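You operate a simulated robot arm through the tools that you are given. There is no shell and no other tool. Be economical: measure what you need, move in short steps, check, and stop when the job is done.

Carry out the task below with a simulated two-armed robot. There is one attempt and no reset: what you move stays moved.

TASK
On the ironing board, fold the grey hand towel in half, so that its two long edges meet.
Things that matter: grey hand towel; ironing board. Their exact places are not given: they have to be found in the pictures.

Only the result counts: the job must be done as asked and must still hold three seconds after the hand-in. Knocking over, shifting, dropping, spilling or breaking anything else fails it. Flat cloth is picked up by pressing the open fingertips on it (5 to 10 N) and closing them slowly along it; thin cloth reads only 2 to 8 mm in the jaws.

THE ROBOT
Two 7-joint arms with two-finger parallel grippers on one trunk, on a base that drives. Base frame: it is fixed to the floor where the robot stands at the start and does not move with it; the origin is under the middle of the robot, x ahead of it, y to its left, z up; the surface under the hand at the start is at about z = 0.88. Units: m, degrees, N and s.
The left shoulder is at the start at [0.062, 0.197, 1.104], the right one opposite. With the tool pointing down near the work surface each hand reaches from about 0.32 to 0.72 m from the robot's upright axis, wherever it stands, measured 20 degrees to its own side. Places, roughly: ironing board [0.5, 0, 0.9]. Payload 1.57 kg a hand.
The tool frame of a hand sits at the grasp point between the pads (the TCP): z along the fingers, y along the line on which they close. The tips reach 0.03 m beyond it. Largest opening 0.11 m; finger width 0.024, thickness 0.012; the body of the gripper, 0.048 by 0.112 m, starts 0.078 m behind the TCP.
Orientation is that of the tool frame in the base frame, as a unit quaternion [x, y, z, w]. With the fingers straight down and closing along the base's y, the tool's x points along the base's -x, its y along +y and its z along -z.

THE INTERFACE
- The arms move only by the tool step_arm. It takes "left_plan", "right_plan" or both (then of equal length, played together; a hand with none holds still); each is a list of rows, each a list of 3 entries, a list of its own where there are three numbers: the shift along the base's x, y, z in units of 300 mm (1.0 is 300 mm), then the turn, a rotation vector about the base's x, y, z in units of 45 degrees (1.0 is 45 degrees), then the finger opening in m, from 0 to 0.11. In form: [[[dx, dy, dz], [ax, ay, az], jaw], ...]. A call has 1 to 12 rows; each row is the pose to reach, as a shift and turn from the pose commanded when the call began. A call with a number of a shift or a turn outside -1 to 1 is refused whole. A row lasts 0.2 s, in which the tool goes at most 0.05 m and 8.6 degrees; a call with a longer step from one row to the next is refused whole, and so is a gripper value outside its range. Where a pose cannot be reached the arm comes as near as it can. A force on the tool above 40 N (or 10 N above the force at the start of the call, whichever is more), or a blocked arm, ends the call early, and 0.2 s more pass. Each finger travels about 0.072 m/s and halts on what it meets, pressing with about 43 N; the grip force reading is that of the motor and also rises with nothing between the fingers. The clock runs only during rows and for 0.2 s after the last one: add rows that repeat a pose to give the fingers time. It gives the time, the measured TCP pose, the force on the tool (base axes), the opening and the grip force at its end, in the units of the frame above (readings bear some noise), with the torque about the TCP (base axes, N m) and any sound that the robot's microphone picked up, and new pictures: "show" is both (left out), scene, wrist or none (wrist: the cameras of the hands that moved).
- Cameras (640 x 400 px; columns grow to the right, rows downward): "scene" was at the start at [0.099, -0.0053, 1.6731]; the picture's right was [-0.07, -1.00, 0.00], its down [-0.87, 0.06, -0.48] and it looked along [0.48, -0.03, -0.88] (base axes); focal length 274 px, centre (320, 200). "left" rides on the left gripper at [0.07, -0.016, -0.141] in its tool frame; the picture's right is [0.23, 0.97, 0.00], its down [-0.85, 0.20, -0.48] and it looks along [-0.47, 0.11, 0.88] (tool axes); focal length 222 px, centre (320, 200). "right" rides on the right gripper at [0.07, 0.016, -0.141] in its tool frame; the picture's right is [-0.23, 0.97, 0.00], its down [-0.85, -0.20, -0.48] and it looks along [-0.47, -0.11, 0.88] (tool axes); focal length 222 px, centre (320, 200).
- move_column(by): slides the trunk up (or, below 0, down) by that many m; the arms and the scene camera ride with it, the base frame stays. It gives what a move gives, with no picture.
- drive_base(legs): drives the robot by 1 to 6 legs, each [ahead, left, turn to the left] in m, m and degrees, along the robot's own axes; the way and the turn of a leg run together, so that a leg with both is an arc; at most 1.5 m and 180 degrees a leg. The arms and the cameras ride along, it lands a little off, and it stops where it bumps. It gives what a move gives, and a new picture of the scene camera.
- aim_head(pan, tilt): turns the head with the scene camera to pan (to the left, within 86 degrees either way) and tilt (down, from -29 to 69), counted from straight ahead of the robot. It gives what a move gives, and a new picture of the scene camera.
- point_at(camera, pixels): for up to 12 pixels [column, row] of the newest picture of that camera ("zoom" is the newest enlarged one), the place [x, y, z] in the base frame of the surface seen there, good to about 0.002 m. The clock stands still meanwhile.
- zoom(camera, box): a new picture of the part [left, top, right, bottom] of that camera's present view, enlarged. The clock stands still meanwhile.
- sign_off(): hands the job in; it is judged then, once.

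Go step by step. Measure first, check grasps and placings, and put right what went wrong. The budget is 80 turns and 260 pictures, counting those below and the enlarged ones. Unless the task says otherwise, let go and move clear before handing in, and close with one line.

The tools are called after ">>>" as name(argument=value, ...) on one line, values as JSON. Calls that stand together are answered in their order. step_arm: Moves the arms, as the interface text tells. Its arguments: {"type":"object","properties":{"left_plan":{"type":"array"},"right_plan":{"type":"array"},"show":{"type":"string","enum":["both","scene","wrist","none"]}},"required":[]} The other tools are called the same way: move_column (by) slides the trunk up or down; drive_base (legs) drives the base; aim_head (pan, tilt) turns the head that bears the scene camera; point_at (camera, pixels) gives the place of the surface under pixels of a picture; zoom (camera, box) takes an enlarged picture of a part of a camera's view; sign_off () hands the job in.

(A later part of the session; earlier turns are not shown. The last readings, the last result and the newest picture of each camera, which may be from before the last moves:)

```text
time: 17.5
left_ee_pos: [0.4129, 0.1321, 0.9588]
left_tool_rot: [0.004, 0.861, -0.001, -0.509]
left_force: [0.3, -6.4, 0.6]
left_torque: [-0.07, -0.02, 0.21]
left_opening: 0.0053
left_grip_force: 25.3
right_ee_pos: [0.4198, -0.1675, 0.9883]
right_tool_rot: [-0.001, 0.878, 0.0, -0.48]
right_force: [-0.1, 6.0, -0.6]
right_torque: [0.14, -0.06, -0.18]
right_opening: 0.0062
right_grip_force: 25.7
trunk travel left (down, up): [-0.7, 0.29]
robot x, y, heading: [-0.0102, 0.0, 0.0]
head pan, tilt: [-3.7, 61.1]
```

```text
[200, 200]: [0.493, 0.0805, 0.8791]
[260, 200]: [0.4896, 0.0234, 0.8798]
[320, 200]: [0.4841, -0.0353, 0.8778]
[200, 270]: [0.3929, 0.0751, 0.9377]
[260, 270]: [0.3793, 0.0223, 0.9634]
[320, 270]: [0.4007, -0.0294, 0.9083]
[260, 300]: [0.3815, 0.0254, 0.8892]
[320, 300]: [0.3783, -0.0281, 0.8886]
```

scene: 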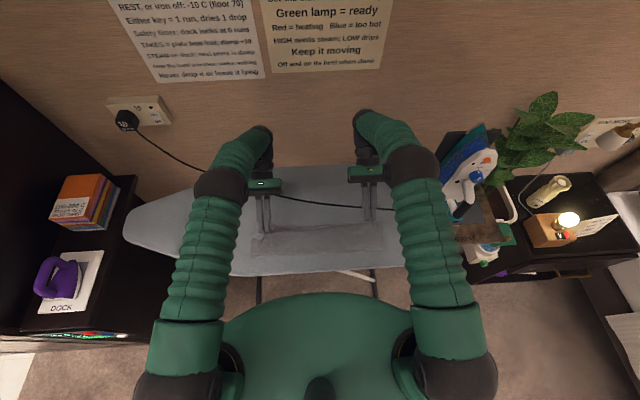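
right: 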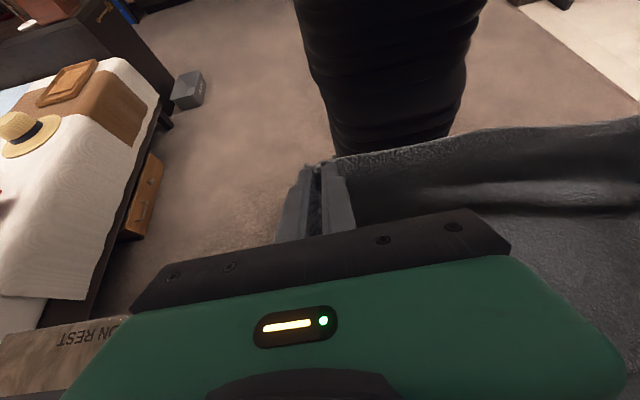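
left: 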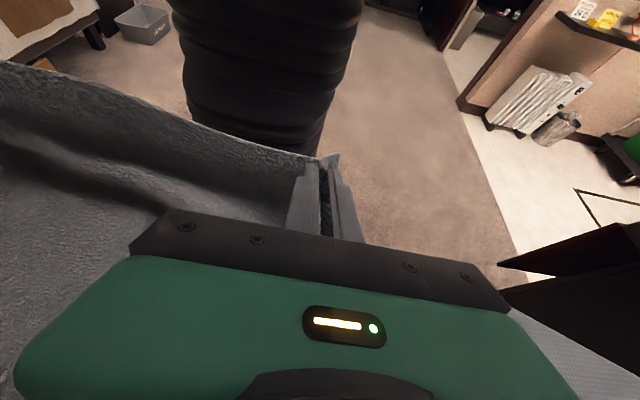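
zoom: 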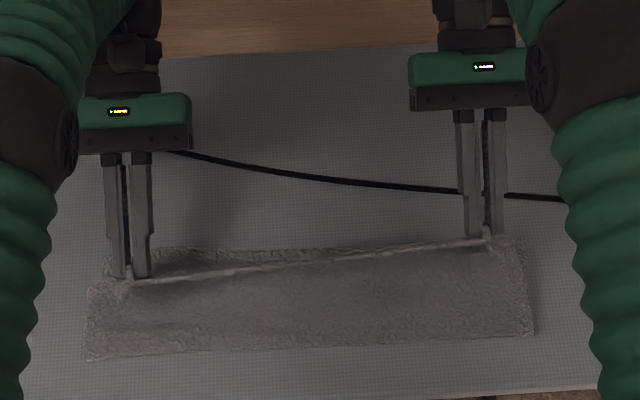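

The edge is approaching the back edge well. I'm lowering both hands to place it at the back edge and releasing the taut pull.

>>> step_arm(left_plan=[[[0.02, -0.01, -0.03], [0, 0, 0], 0.0], [[0.045, -0.01, -0.06], [0, 0, 0], 0.0], [[0.07, -0.01, -0.09], [0, 0, 0], 0.0], [[0.08, -0.01, -0.12], [0, 0, 0], 0.0], [[0.08, -0.01, -0.133], [0, 0, 0], 0.0]], right_plan=[[[0.015, 0.023, -0.05], [0, 0, 0], 0.0], [[0.03, 0.023, -0.1], [0, 0, 0], 0.0], [[0.045, 0.023, -0.155], [0, 0, 0], 0.0], [[0.057, 0.023, -0.205], [0, 0, 0], 0.0], [[0.057, 0.023, -0.228], [0, 0, 0], 0.0]])

>>> zoom(camera="scene", box=[225, 150, 417, 270])

```text
time: 18.7
left_ee_pos: [0.4156, 0.1323, 0.9581]
left_tool_rot: [0.005, 0.86, -0.001, -0.511]
left_force: [0.5, -3.3, 0.1]
left_torque: [-0.03, -0.04, 0.08]
left_opening: 0.0051
left_grip_force: 25.1
left hand out of reach, approached as far as the arm can: row 1, 2, 3, 4, 5
right_ee_pos: [0.4377, -0.1608, 0.9168]
right_tool_rot: [0.0, 0.877, 0.001, -0.48]
right_force: [0.1, 1.8, 2.3]
right_torque: [0.07, 0.06, -0.03]
right_opening: 0.0059
right_grip_force: 25.9
trunk travel left (down, up): [-0.7, 0.29]
robot x, y, heading: [-0.0126, 0.0008, 0.0]
head pan, tilt: [-3.7, 61.1]
```

scene: 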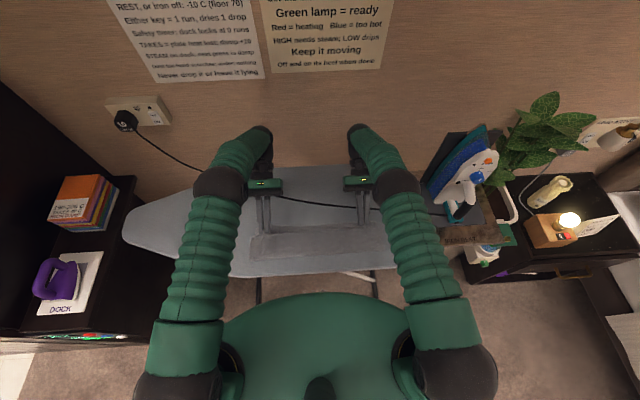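
right: 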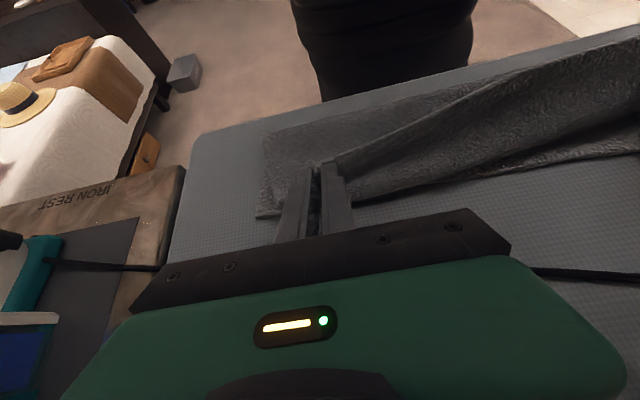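
left: 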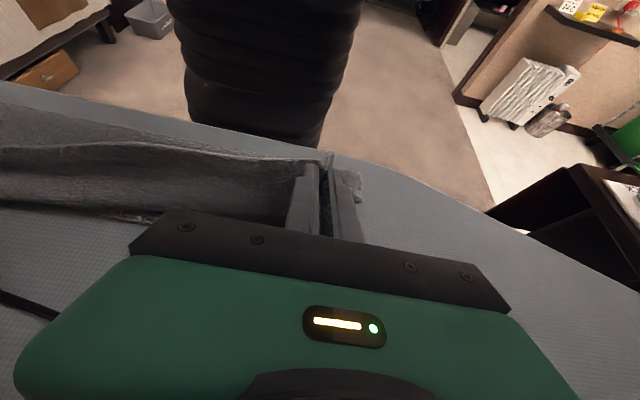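

```text
3.33 times, centred on (321, 210) of scene
```

zoom: 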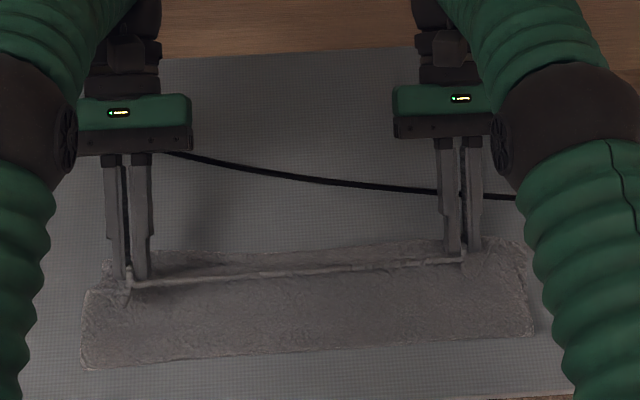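

The right hand is placed, but the left is at its limit with that tilt. I'm easing the left tilt by 15° while lowering.

>>> step_arm(left_plan=[[[0.01, 0, -0.02], [0, -0.167, 0], 0.0], [[0.03, 0, -0.06], [0, -0.333, 0], 0.0], [[0.05, 0, -0.1], [0, -0.333, 0], 0.0], [[0.06, 0, -0.12], [0, -0.333, 0], 0.0], [[0.06, 0, -0.12], [0, -0.333, 0], 0.0]])

>>> zoom(camera="scene", box=[225, 150, 417, 270])

```text
time: 19.9
left_ee_pos: [0.4345, 0.1338, 0.9206]
left_tool_rot: [0.005, 0.919, 0.0, -0.394]
left_force: [-1.1, -1.0, 1.7]
left_torque: [-0.01, 0.06, 0.04]
left_opening: 0.0049
left_grip_force: 25.3
right_ee_pos: [0.4384, -0.1604, 0.9191]
right_tool_rot: [0.0, 0.877, 0.0, -0.48]
right_force: [0.2, 0.7, 1.3]
right_torque: [0.04, 0.03, -0.04]
right_opening: 0.0057
right_grip_force: 25.9
trunk travel left (down, up): [-0.7, 0.29]
robot x, y, heading: [-0.011, 0.0015, 0.0]
head pan, tilt: [-3.7, 61.1]
```

scene: 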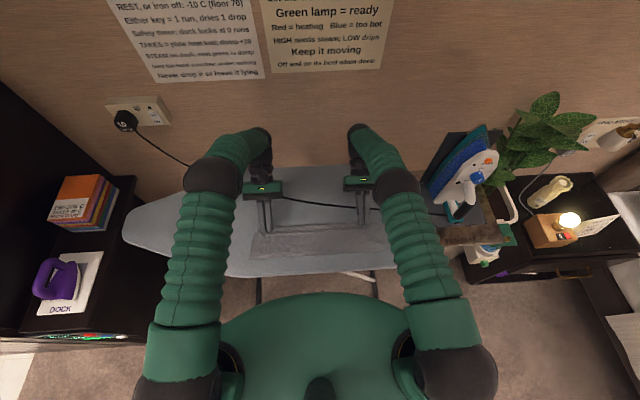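
left: 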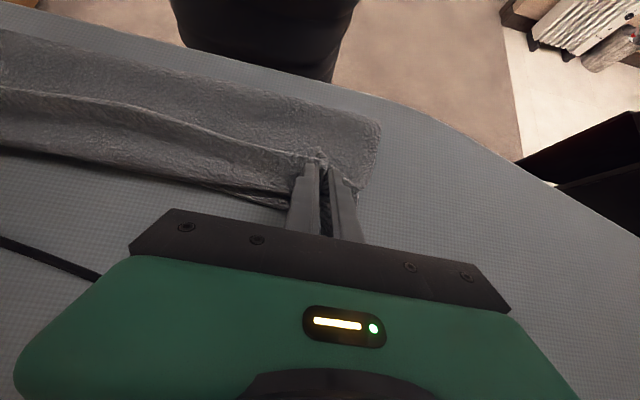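

```text
3.33 times, centred on (321, 210) of scene
```

zoom: 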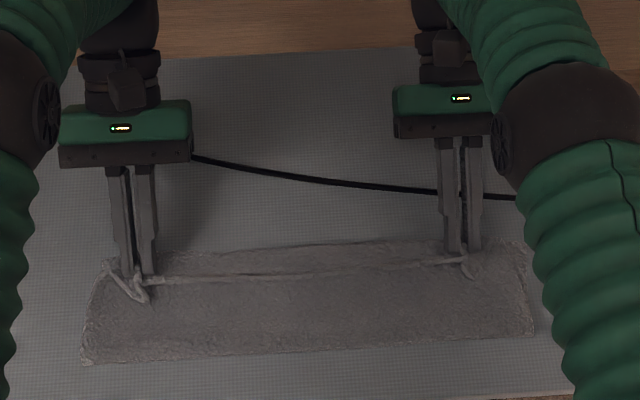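

The edge strip lies along zoom row ~275 and the back edge along row ~250. I'll measure both before releasing.

>>> point_at(camera="zoom", pixels=[[200, 278], [260, 275], [320, 271], [400, 264], [200, 260], [260, 256], [320, 252], [400, 247], [200, 353], [300, 350], [400, 344], [500, 330]])

>>> zoom(camera="left", box=[0, 40, 400, 240])

```text
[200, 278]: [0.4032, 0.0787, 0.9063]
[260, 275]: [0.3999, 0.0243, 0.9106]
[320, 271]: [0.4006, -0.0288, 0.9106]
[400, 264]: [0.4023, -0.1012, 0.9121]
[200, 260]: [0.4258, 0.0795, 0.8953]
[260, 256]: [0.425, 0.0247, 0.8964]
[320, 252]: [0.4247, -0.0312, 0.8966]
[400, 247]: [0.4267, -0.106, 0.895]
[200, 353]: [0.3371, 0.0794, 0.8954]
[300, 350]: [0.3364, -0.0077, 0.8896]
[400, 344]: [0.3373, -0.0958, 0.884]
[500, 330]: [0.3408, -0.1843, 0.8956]
```

```text
1.60 times, centred on (200, 140) of left
```

zoom: 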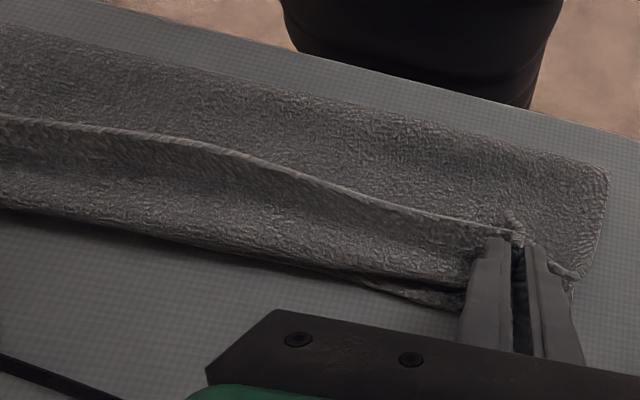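

The upper layer reaches x≈0.43, but its last 2–3 cm strip stands up, with the edge at x≈0.40 and z≈0.91. I'll release, withdraw along the fingers (up and forward), then flip the strip forward with open fingertips.

>>> step_arm(left_plan=[[[0, 0, 0], [0, 0, 0], 0.015], [[0, 0, 0], [0, 0, 0], 0.03], [[0, 0, 0], [0, 0, 0], 0.035], [[0.03, 0, 0.03], [0, 0, 0], 0.035], [[0.07, 0, 0.08], [0, 0, 0], 0.035], [[0.1, 0, 0.16], [0, 0, 0], 0.035], [[0.1, 0, 0.3], [0, -0.15, 0], 0.035]], right_plan=[[[0, 0, 0], [0, 0, 0], 0.015], [[0, 0, 0], [0, 0, 0], 0.03], [[0, 0, 0], [0, 0, 0], 0.035], [[0.03, 0, 0.03], [0, 0, 0], 0.035], [[0.07, 0, 0.08], [0, 0, 0], 0.035], [[0.1, 0, 0.16], [0, 0, 0], 0.035], [[0.1, 0, 0.3], [0, -0.15, 0], 0.035]])

>>> zoom(camera="scene", box=[225, 150, 417, 270])

```text
time: 21.5
left_ee_pos: [0.4587, 0.139, 1.0136]
left_tool_rot: [0.005, 0.941, 0.001, -0.337]
left_force: [-0.2, -0.7, -0.3]
left_torque: [0.01, -0.03, -0.05]
left_opening: 0.0348
left_grip_force: 0.0
right_ee_pos: [0.4599, -0.1551, 0.9988]
right_tool_rot: [0.0, 0.902, 0.001, -0.431]
right_force: [0.2, 0.4, 0.1]
right_torque: [0.01, -0.08, 0.0]
right_opening: 0.0351
right_grip_force: 0.0
right hand out of reach, approached as far as the arm can: row 4, 5, 6, 7
trunk travel left (down, up): [-0.7, 0.29]
robot x, y, heading: [-0.01, -0.0012, -0.3]
head pan, tilt: [-3.7, 61.1]
```

scene: 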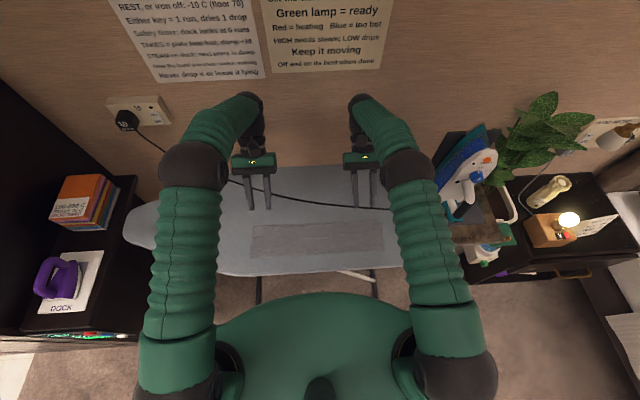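
right: 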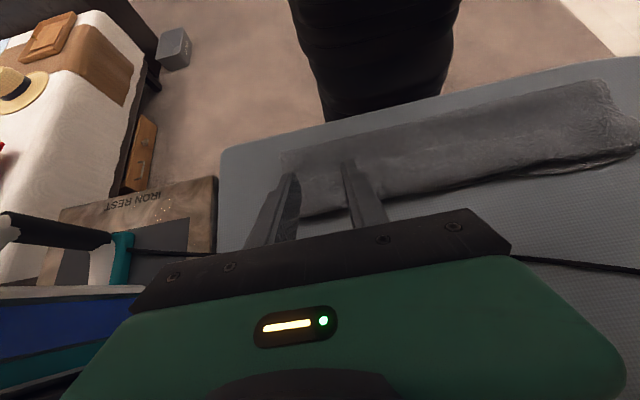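
left: 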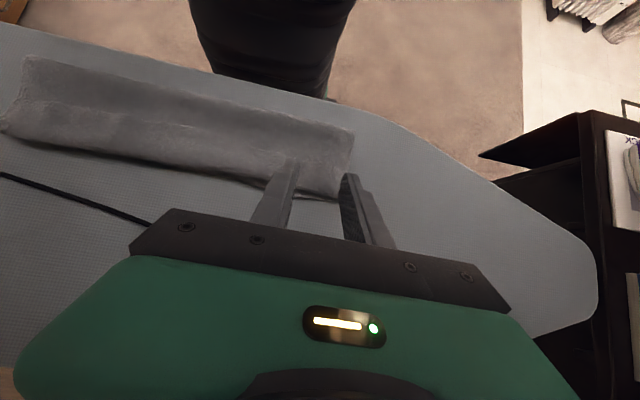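

```text
3.33 times, centred on (321, 210) of scene
```

zoom: 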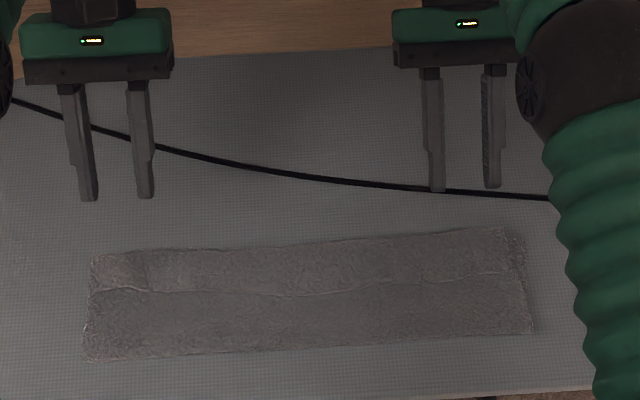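

The strip fell backward: there is an edge line at zoom y≈290. I'll measure it and look closer.

>>> zoom(camera="scene", box=[243, 210, 393, 270])

>>> point_at(camera="zoom", pixels=[[30, 113], [110, 120], [190, 128], [300, 113], [430, 93], [500, 85], [110, 60], [300, 48], [470, 30], [110, 200], [300, 195], [470, 180]])

>>> zoom(camera="left", box=[0, 40, 400, 240])

```text
4.27 times, centred on (318, 240) of scene
```

zoom: 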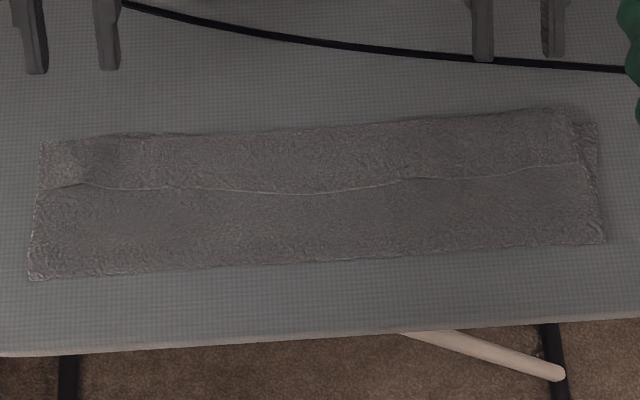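

```text
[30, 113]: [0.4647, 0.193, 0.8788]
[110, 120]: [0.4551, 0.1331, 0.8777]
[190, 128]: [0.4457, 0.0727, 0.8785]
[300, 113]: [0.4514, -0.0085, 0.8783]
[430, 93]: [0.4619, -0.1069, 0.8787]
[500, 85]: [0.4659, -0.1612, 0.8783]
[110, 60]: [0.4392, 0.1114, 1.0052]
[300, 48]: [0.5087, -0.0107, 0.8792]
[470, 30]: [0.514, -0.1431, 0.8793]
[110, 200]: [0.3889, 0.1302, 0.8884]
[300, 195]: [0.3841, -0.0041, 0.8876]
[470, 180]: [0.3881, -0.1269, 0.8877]
```

```text
1.60 times, centred on (200, 140) of left
```

zoom: 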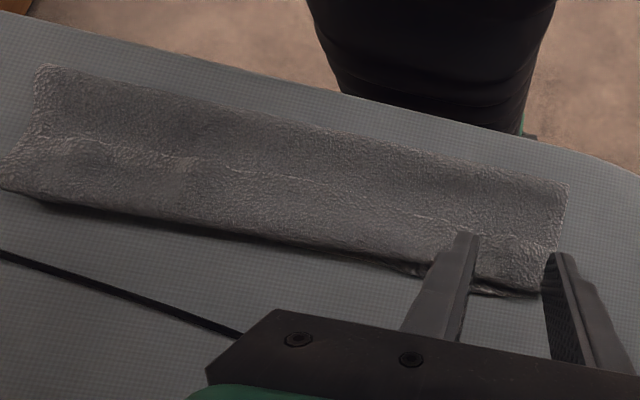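

>>> zoom(camera="scene", box=[243, 210, 393, 270])

>>> point_at(camera="zoom", pixels=[[80, 183], [200, 187], [310, 193], [410, 178], [540, 166], [80, 140], [310, 131], [520, 115], [80, 270], [310, 260], [520, 244], [592, 124]])

>>> zoom(camera="right", box=[260, 60, 640, 250])

```text
4.27 times, centred on (318, 240) of scene
```

zoom: 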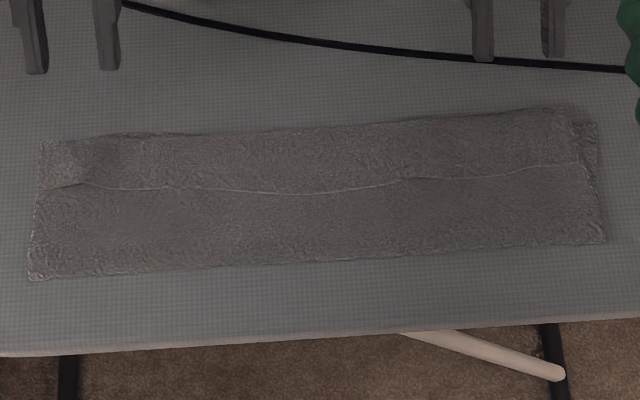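

```text
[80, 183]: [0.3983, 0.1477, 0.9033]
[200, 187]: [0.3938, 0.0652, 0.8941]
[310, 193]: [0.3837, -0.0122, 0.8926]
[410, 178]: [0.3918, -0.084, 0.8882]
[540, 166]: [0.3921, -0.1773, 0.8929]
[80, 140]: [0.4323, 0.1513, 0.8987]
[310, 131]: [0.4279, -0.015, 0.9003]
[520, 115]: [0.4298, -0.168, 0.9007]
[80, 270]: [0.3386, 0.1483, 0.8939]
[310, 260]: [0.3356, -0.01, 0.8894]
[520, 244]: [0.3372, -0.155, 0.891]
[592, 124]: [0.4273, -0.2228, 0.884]
```

```text
1.68 times, centred on (450, 155) of right
```

zoom: 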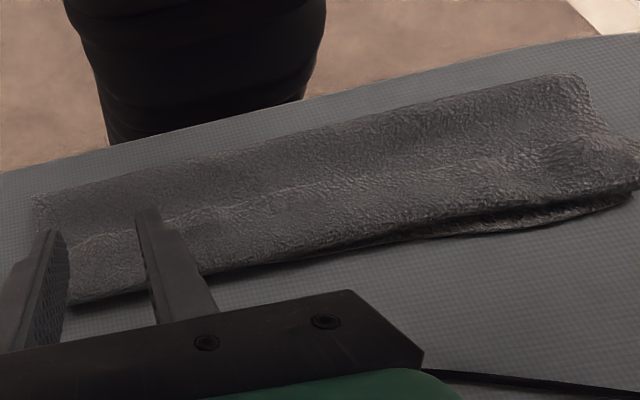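

The fold line ended at x≈0.332, so the upper layer has ~4.5 cm extra, flipped back, with its edge at x≈0.39. I'll flip that strip forward with open fingertips, where it lies singly on bare board. Then I'll re-grip it there with the edge facing away and redo the fold at the right line. First, the hands go vertical above x=0.36.

>>> step_arm(left_plan=[[[-0.03, 0, 0.05], [0, -0.146, 0], 0.05], [[-0.08, -0.03, 0.05], [0, -0.292, 0], 0.07], [[-0.14, -0.06, 0.03], [0, -0.438, 0], 0.09], [[-0.2, -0.08, 0], [0, -0.584, 0], 0.11], [[-0.26, -0.097, -0.05], [0, -0.73, 0], 0.11], [[-0.329, -0.097, -0.12], [0, -0.876, 0], 0.11], [[-0.329, -0.097, -0.12], [0, -0.876, 0], 0.11]], right_plan=[[[-0.03, 0, 0.05], [0, -0.16, 0], 0.05], [[-0.08, 0.02, 0.07], [0, -0.32, 0], 0.07], [[-0.14, 0.04, 0.06], [0, -0.48, 0], 0.09], [[-0.2, 0.05, 0.03], [0, -0.64, 0], 0.11], [[-0.26, 0.05, -0.02], [0, -0.8, 0], 0.11], [[-0.333, 0.05, -0.07], [0, -0.96, 0], 0.11], [[-0.333, 0.05, -0.07], [0, -1.0, 0], 0.11]])

```text
time: 23.1
left_ee_pos: [0.3695, 0.1095, 0.9729]
left_tool_rot: [0.005, 1.0, 0.003, -0.002]
left_force: [0.6, -1.0, 0.1]
left_torque: [-0.02, 0.02, 0.0]
left_opening: 0.1099
left_grip_force: 0.0
right_ee_pos: [0.3652, -0.1461, 0.9753]
right_tool_rot: [0.0, 0.999, 0.001, -0.049]
right_force: [0.0, -0.6, 0.6]
right_torque: [-0.02, 0.02, 0.01]
right_opening: 0.11
right_grip_force: 0.1
trunk travel left (down, up): [-0.7, 0.29]
robot x, y, heading: [-0.0114, -0.0007, 0.2]
head pan, tilt: [-3.7, 61.1]
```

scene: 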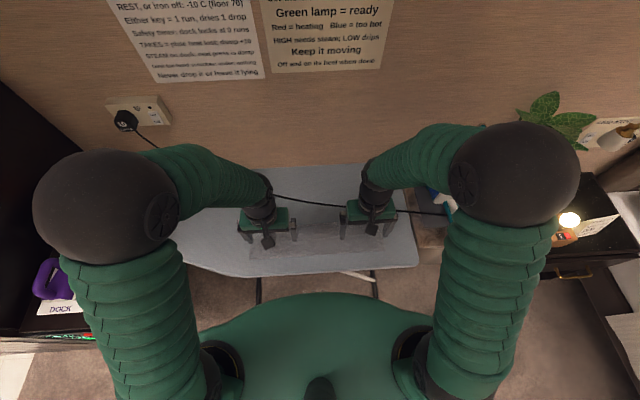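
right: 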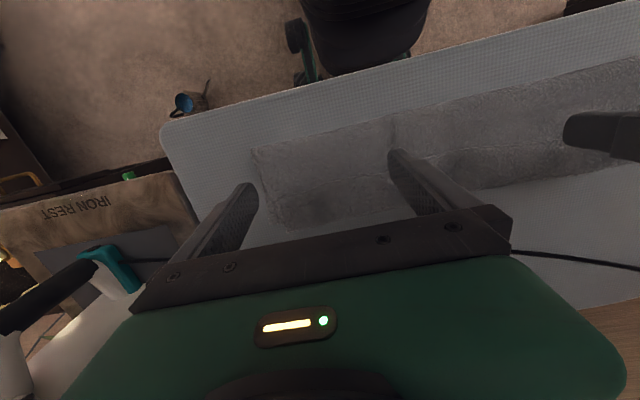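
left: 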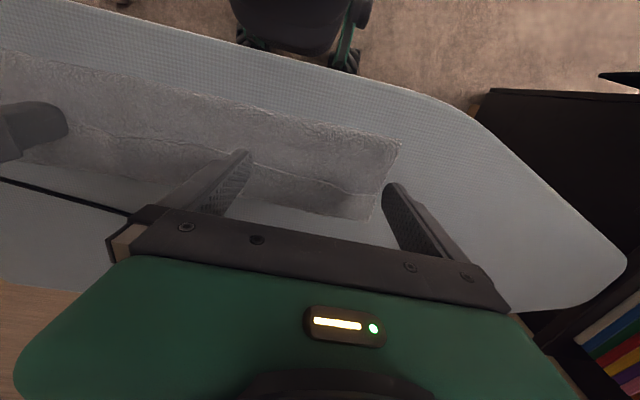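

The hands are vertical and the open fingers stand behind the strip's edge. I'm descending to just above the lower layer (tips z≈0.89) and sweeping forward.

>>> step_arm(left_plan=[[[-0.025, 0, -0.07], [0, 0, 0], 0.11], [[-0.025, 0, -0.14], [0, 0, 0], 0.11], [[-0.025, 0, -0.176], [0, 0, 0], 0.11], [[0.02, 0, -0.176], [0, 0, 0], 0.11], [[0.06, 0, -0.174], [0, 0, 0], 0.11], [[0.1, 0, -0.17], [0, 0, 0], 0.11], [[0.14, 0, -0.165], [0, 0, 0], 0.11], [[0.18, 0, -0.16], [0, 0, 0], 0.11], [[0.22, 0, -0.16], [0, 0, 0], 0.11], [[0.26, 0, -0.16], [0, 0, 0], 0.11], [[0.29, 0, -0.16], [0, 0, 0], 0.11]], right_plan=[[[-0.015, 0, -0.07], [0, -0.125, 0], 0.11], [[-0.015, 0, -0.14], [0, -0.125, 0], 0.11], [[-0.015, 0, -0.184], [0, -0.125, 0], 0.11], [[0.03, 0, -0.184], [0, -0.125, 0], 0.11], [[0.07, 0, -0.182], [0, -0.125, 0], 0.11], [[0.11, 0, -0.178], [0, -0.125, 0], 0.11], [[0.15, 0, -0.173], [0, -0.125, 0], 0.11], [[0.19, 0, -0.168], [0, -0.125, 0], 0.11], [[0.23, 0, -0.168], [0, -0.125, 0], 0.11], [[0.27, 0, -0.168], [0, -0.125, 0], 0.11], [[0.3, 0, -0.168], [0, -0.125, 0], 0.11]])

>>> zoom(camera="scene", box=[225, 150, 417, 270])

```text
time: 25.5
left_ee_pos: [0.453, 0.105, 0.926]
left_tool_rot: [0.004, 1.0, 0.001, -0.002]
left_force: [-0.1, 0.5, -0.4]
left_torque: [-0.01, 0.03, 0.0]
left_opening: 0.1099
left_grip_force: 0.0
right_ee_pos: [0.4546, -0.1467, 0.9261]
right_tool_rot: [-0.001, 1.0, 0.001, -0.001]
right_force: [-0.1, -0.4, 0.1]
right_torque: [0.03, 0.02, 0.01]
right_opening: 0.1097
right_grip_force: 0.1
trunk travel left (down, up): [-0.7, 0.29]
robot x, y, heading: [-0.0057, -0.0003, -0.2]
head pan, tilt: [-3.7, 61.1]
```

scene: 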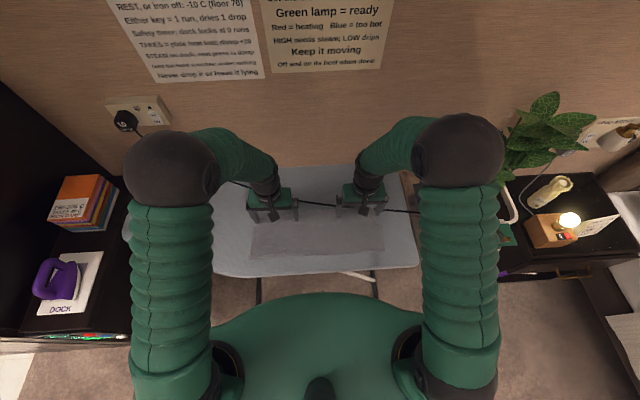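
right: 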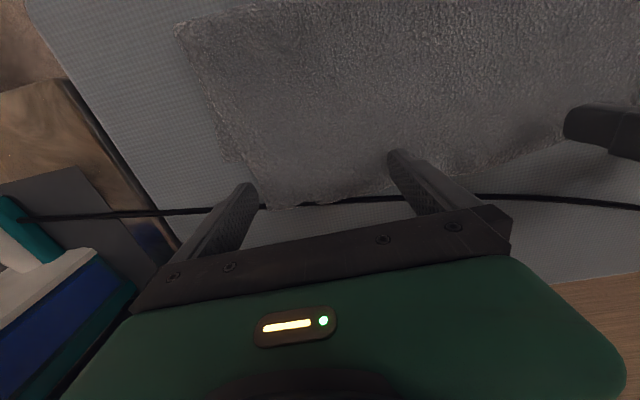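
left: 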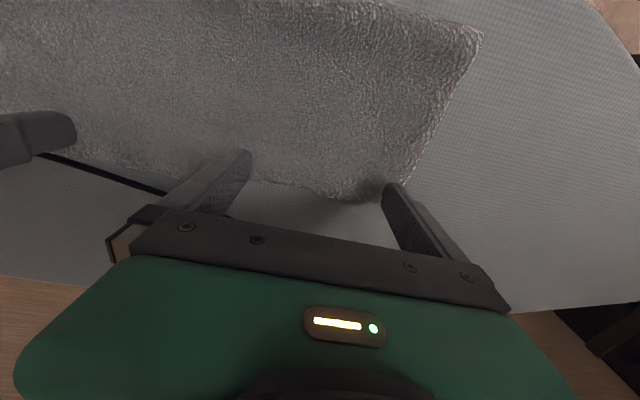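

```text
3.33 times, centred on (321, 210) of scene
```

zoom: 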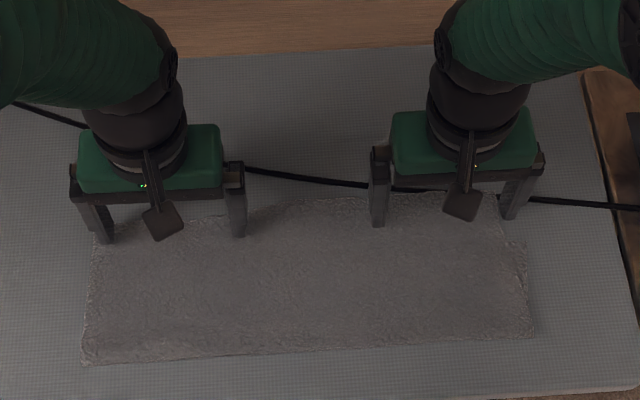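

The strip flipped forward cleanly and the top edge now lies near the cord. I'll raise the hands a little and measure both the top and lower edges.

>>> step_arm(left_plan=[[[-0.02, 0, 0.1], [0, 0, 0], 0.11], [[-0.06, 0, 0.22], [0, 0, 0], 0.08], [[-0.1, 0, 0.34], [0, 0, 0], 0.05]], right_plan=[[[-0.02, 0, 0.1], [0, 0, 0], 0.11], [[-0.06, 0, 0.22], [0, 0, 0], 0.08], [[-0.1, 0, 0.34], [0, 0, 0], 0.05]])

>>> zoom(camera="right", box=[200, 60, 640, 280])

>>> zoom(camera="left", box=[0, 60, 440, 280])

```text
time: 26.3
left_ee_pos: [0.418, 0.1033, 1.0269]
left_tool_rot: [0.005, 1.0, 0.003, -0.002]
left_force: [0.0, -0.5, -0.5]
left_torque: [-0.01, -0.04, -0.01]
left_opening: 0.0502
left_grip_force: 0.0
right_ee_pos: [0.4263, -0.1455, 1.0287]
right_tool_rot: [0.0, 1.0, 0.001, 0.001]
right_force: [0.2, -0.4, 0.3]
right_torque: [0.02, 0.01, 0.02]
right_opening: 0.05
right_grip_force: 0.0
trunk travel left (down, up): [-0.7, 0.29]
robot x, y, heading: [-0.0106, -0.0004, 0.0]
head pan, tilt: [-3.7, 61.1]
```

scene: 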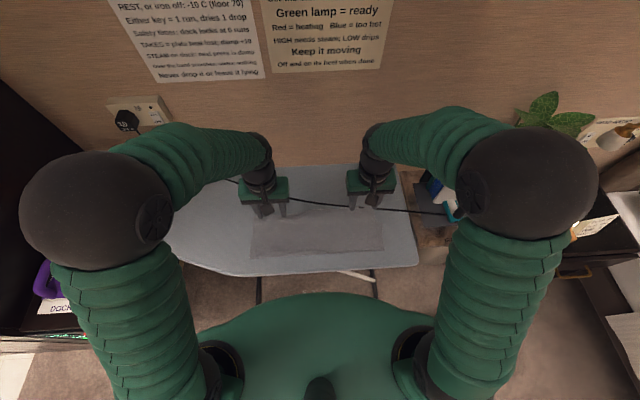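
right: 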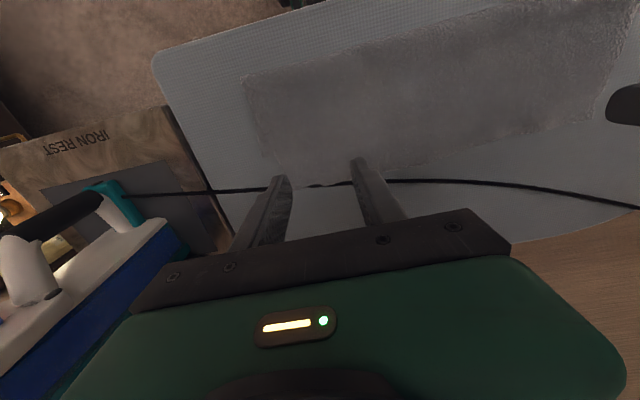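
left: 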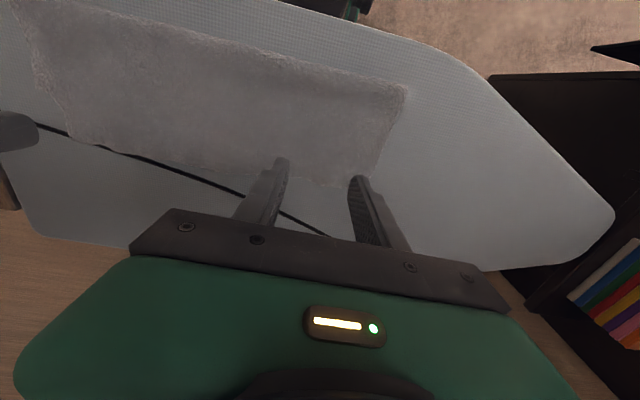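

```text
1.45 times, centred on (420, 170) of right
```

zoom: 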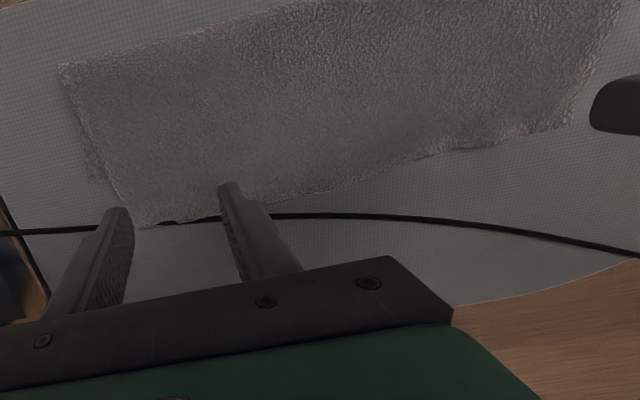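

```text
1.45 times, centred on (220, 170) of left
```

zoom: 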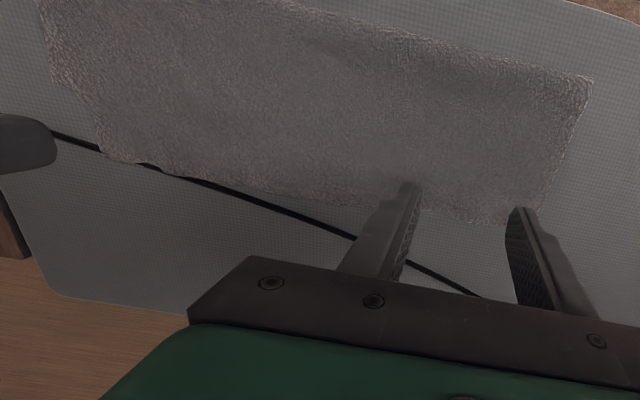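

The top right corner just overlaps the cord. I'll measure the edge points.

>>> point_at(camera="left", pixels=[[370, 172], [340, 182], [300, 186], [230, 182], [170, 176], [120, 166], [72, 142], [402, 88], [200, 50], [20, 5], [60, 80]])

>>> point_at(camera="right", pixels=[[245, 78], [262, 155], [275, 170], [290, 212], [320, 182], [340, 182], [400, 172], [470, 163], [540, 148], [590, 120], [300, 68], [430, 40]])

```text
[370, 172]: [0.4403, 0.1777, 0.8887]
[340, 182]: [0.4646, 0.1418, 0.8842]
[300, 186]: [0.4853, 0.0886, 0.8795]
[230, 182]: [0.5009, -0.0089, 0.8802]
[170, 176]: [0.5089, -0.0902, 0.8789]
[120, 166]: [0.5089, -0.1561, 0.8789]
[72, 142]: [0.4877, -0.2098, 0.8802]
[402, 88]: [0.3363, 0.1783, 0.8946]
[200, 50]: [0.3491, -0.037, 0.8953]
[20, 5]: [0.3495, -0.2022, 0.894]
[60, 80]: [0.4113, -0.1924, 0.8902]
```

```text
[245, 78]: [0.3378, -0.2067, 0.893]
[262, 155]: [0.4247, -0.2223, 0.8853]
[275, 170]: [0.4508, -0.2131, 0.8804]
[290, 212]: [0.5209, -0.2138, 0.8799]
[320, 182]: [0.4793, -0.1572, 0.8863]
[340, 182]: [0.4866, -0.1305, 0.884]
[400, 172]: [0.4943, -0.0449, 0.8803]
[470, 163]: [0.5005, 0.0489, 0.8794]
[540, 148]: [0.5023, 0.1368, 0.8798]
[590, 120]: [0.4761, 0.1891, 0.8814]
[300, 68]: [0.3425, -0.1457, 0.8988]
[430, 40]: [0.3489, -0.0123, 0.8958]
```

>>> zoom(camera="scene", box=[230, 180, 410, 270])

>>> point_at(camera="zoom", pixels=[[250, 99], [250, 106], [250, 114], [330, 92], [330, 99], [330, 106], [500, 88], [490, 95], [500, 110], [535, 150], [90, 125], [95, 140]])

```text
3.56 times, centred on (320, 225) of scene
```

zoom: 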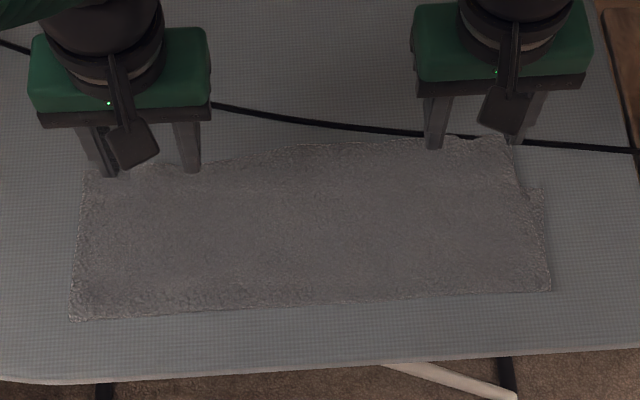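

```text
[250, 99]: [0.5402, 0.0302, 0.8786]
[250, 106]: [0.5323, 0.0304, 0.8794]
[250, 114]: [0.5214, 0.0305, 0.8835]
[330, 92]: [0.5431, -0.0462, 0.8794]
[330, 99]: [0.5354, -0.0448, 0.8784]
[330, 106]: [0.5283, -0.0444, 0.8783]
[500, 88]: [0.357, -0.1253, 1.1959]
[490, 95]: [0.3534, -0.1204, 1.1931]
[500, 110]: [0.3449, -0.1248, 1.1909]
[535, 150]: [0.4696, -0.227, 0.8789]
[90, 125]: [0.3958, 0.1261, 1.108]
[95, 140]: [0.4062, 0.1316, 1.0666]
```

>>> point_at(camera="zoom", pixels=[[250, 152], [250, 158], [250, 165], [330, 139], [330, 145], [330, 152], [400, 140], [400, 147], [465, 137], [465, 145], [540, 186], [537, 195]])

>>> point_at(camera="left", pixels=[[352, 178], [340, 178], [335, 184], [325, 182], [320, 178], [310, 182], [305, 178], [372, 170], [378, 160]])

```text
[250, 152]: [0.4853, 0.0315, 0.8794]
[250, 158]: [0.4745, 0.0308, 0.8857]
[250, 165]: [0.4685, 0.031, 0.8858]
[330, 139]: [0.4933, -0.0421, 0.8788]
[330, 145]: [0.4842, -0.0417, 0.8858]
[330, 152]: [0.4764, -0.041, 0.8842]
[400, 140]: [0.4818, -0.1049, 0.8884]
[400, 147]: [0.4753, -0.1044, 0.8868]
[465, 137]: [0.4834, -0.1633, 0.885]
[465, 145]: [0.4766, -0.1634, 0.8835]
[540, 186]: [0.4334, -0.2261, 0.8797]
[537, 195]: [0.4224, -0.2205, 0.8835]
```

```text
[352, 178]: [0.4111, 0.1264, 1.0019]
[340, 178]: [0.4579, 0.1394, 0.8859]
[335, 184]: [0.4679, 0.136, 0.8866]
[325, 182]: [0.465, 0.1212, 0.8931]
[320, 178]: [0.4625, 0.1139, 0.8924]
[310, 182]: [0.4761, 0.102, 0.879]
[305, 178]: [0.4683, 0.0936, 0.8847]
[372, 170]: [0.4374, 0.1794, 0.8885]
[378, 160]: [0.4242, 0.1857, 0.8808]
```

The top edge lies at x≈0.470–0.485 on bare board, with the lower edge at x≈0.43. I'm re-gripping it at y≈0.13 and y≈-0.145, short of the cord.

>>> step_arm(left_plan=[[[0.05, 0.04, -0.08], [0, 0, 0], 0.05], [[0.1, 0.08, -0.18], [0, 0, 0], 0.05], [[0.137, 0.09, -0.28], [0, 0, 0], 0.05], [[0.137, 0.09, -0.34], [0, 0, 0], 0.05], [[0.137, 0.09, -0.363], [0, 0, 0], 0.05], [[0.137, 0.09, -0.369], [0, 0, 0], 0.05]], right_plan=[[[0.05, 0, -0.08], [0, 0, 0], 0.05], [[0.1, 0, -0.18], [0, 0, 0], 0.05], [[0.132, 0, -0.28], [0, 0, 0], 0.05], [[0.132, 0, -0.34], [0, 0, 0], 0.05], [[0.132, 0, -0.369], [0, 0, 0], 0.05], [[0.132, 0, -0.375], [0, 0, 0], 0.05]], show="wrist")

```text
time: 27.7
left_ee_pos: [0.4634, 0.1335, 0.9176]
left_tool_rot: [0.005, 1.0, 0.002, -0.001]
left_force: [-0.5, -0.2, -0.1]
left_torque: [-0.03, 0.0, 0.05]
left_opening: 0.0503
left_grip_force: 0.0
right_ee_pos: [0.4644, -0.1457, 0.9156]
right_tool_rot: [0.0, 1.0, 0.001, 0.0]
right_force: [0.1, 0.4, 0.4]
right_torque: [-0.01, 0.01, 0.01]
right_opening: 0.05
right_grip_force: 0.0
trunk travel left (down, up): [-0.7, 0.29]
robot x, y, heading: [-0.0106, -0.0018, 0.3]
head pan, tilt: [-3.7, 61.1]
```

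right: 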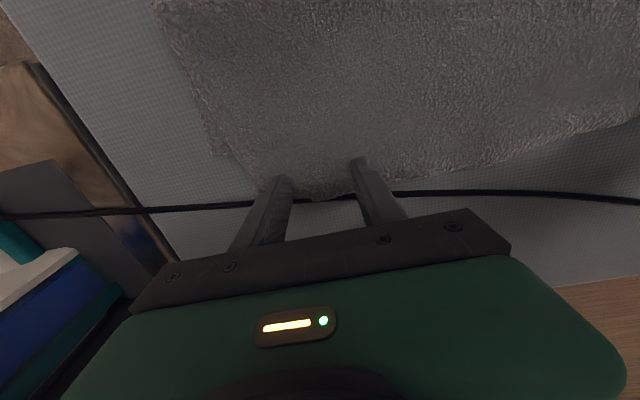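
left: 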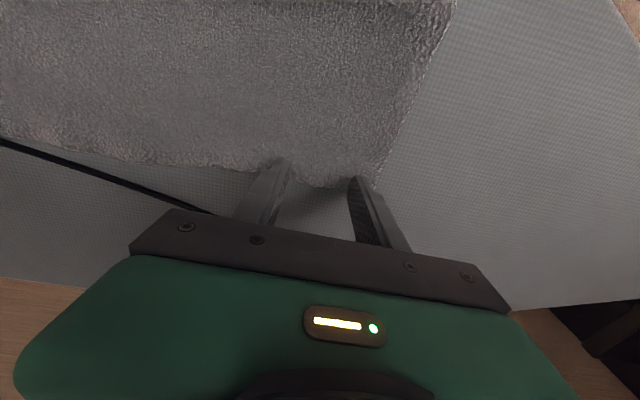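

The fingers are placed right, so I'm pressing and closing slowly.

>>> step_arm(left_plan=[[[-0.01, 0, -0.008], [0, 0, 0], 0.05], [[-0.01, 0, -0.016], [0, 0, 0], 0.05], [[-0.01, 0, -0.016], [0, 0, 0], 0.044], [[-0.01, 0, -0.016], [0, 0, 0], 0.038], [[-0.01, 0, -0.016], [0, 0, 0], 0.032], [[-0.01, 0, -0.016], [0, 0, 0], 0.026], [[-0.01, 0, -0.016], [0, 0, 0], 0.02], [[-0.01, 0, -0.016], [0, 0, 0], 0.014], [[-0.01, 0, -0.016], [0, 0, 0], 0.008], [[-0.01, 0, -0.016], [0, 0, 0], 0.002], [[-0.01, 0, -0.016], [0, 0, 0], 0.0], [[-0.01, 0, -0.016], [0, 0, 0], 0.0]], right_plan=[[[0, 0, -0.005], [0, 0, 0], 0.05], [[0, 0, -0.009], [0, 0, 0], 0.05], [[0, 0, -0.009], [0, 0, 0], 0.044], [[0, 0, -0.009], [0, 0, 0], 0.038], [[0, 0, -0.009], [0, 0, 0], 0.032], [[0, 0, -0.009], [0, 0, 0], 0.026], [[0, 0, -0.009], [0, 0, 0], 0.02], [[0, 0, -0.009], [0, 0, 0], 0.014], [[0, 0, -0.009], [0, 0, 0], 0.008], [[0, 0, -0.009], [0, 0, 0], 0.002], [[0, 0, -0.009], [0, 0, 0], 0.0], [[0, 0, -0.009], [0, 0, 0], 0.0]], show="wrist")

```text
time: 30.3
left_ee_pos: [0.461, 0.1314, 0.9141]
left_tool_rot: [0.005, 1.0, 0.002, -0.002]
left_force: [0.7, -3.4, 3.1]
left_torque: [-0.11, 0.05, 0.02]
left_opening: 0.0064
left_grip_force: 26.0
right_ee_pos: [0.4624, -0.1454, 0.9126]
right_tool_rot: [0.0, 1.0, 0.001, 0.001]
right_force: [-0.1, 3.8, 6.4]
right_torque: [0.04, 0.02, 0.0]
right_opening: 0.0049
right_grip_force: 24.9
trunk travel left (down, up): [-0.7, 0.29]
robot x, y, heading: [-0.0125, 0.0027, 0.0]
head pan, tilt: [-3.7, 61.1]
```

right: 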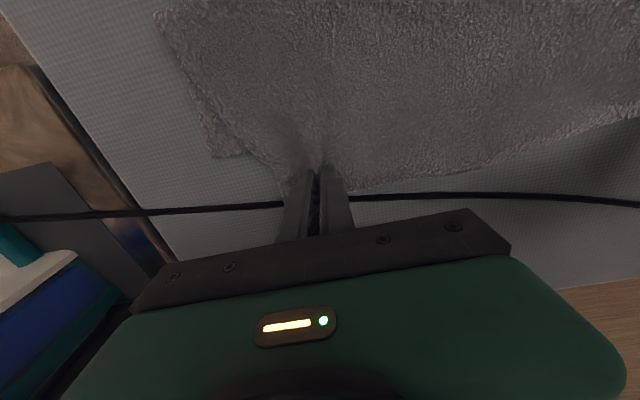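
left: 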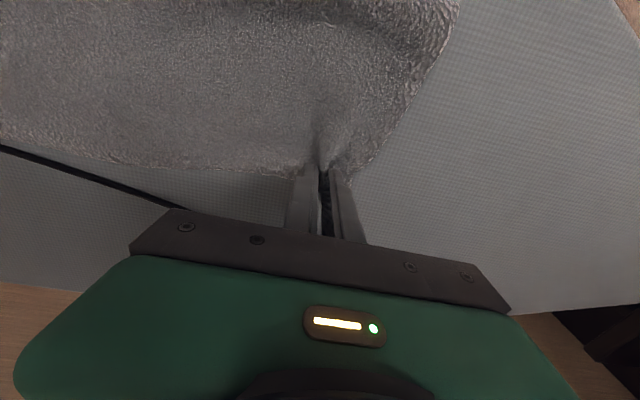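

Both hands hold the edge (5–6 mm), and the cord lies beyond the fingertips. I'm lifting it and bringing it back over the intended fold line.

>>> step_arm(left_plan=[[[-0.02, 0, 0.08], [0, 0, 0], 0.0], [[-0.11, 0, 0.16], [0, 0, 0], 0.0], [[-0.22, 0, 0.23], [0, 0, 0], 0.0], [[-0.337, 0, 0.287], [0, 0, 0], 0.0], [[-0.453, 0, 0.303], [0, 0, 0], 0.0], [[-0.553, 0, 0.27], [0, 0, 0], 0.0], [[-0.553, 0, 0.27], [0, 0, 0], 0.0]], right_plan=[[[-0.02, 0, 0.08], [0, 0, 0], 0.0], [[-0.11, 0, 0.16], [0, 0, 0], 0.0], [[-0.22, 0, 0.23], [0, 0, 0], 0.0], [[-0.337, 0, 0.287], [0, 0, 0], 0.0], [[-0.453, 0, 0.303], [0, 0, 0], 0.0], [[-0.57, 0, 0.27], [0, 0, 0], 0.0], [[-0.57, 0, 0.27], [0, 0, 0], 0.0]])

>>> zoom(camera="scene", box=[230, 180, 410, 270])

```text
time: 31.9
left_ee_pos: [0.2957, 0.1303, 0.9954]
left_tool_rot: [0.004, 1.0, 0.002, -0.003]
left_force: [0.3, -3.0, -0.3]
left_torque: [-0.09, 0.01, 0.0]
left_opening: 0.0058
left_grip_force: 25.8
right_ee_pos: [0.2936, -0.1464, 0.9952]
right_tool_rot: [-0.001, 1.0, 0.001, -0.001]
right_force: [-0.8, 2.4, 0.0]
right_torque: [0.08, -0.02, -0.04]
right_opening: 0.0046
right_grip_force: 25.5
trunk travel left (down, up): [-0.7, 0.29]
robot x, y, heading: [-0.0092, 0.0024, 0.1]
head pan, tilt: [-3.7, 61.1]
```

scene: 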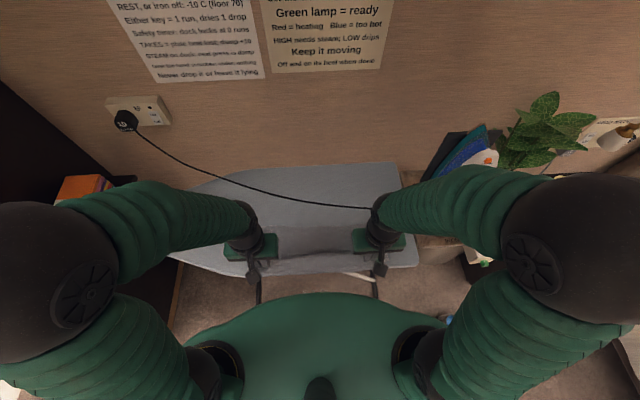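
right: 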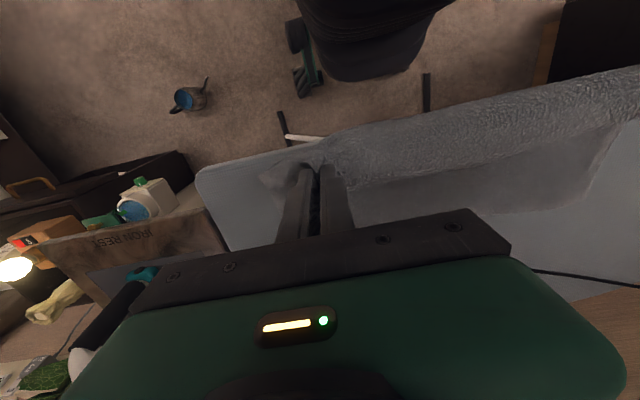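
left: 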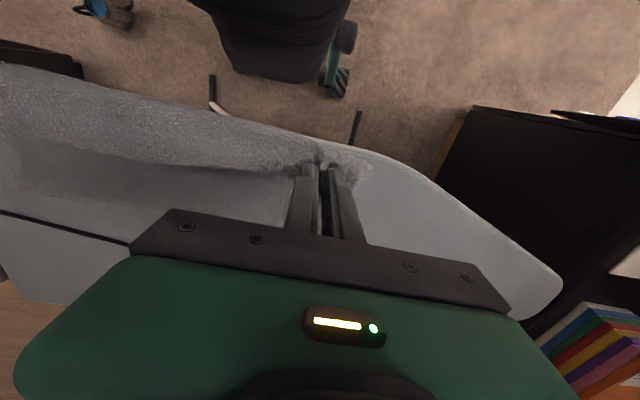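

```text
3.56 times, centred on (320, 225) of scene
```

zoom: 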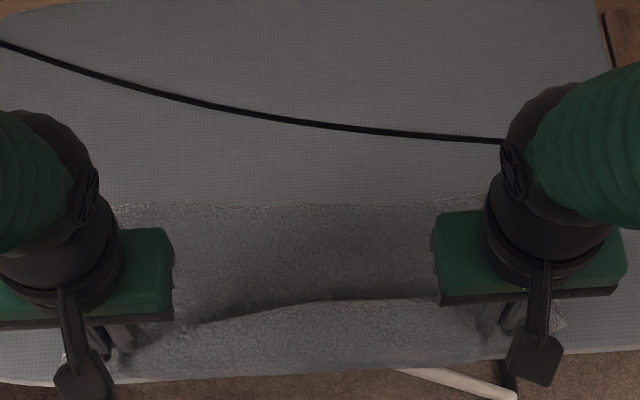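

The cord is untouched and the lower layer is laid out. I'll measure the lower back edge at zoom y≈205.

>>> point_at(camera="zoom", pixels=[[130, 208], [180, 208], [240, 208], [300, 208], [360, 208], [420, 206], [460, 203], [490, 198], [240, 200], [360, 200], [300, 300], [300, 215]])

```text
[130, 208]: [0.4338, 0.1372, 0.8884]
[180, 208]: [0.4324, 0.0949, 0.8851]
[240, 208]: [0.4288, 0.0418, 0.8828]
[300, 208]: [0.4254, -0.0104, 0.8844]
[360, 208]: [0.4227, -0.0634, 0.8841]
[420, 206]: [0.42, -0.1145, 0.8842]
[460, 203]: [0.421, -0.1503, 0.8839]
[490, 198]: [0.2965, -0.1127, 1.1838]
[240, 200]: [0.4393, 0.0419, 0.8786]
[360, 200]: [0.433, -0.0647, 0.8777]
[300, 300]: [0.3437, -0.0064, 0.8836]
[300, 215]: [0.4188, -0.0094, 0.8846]
```

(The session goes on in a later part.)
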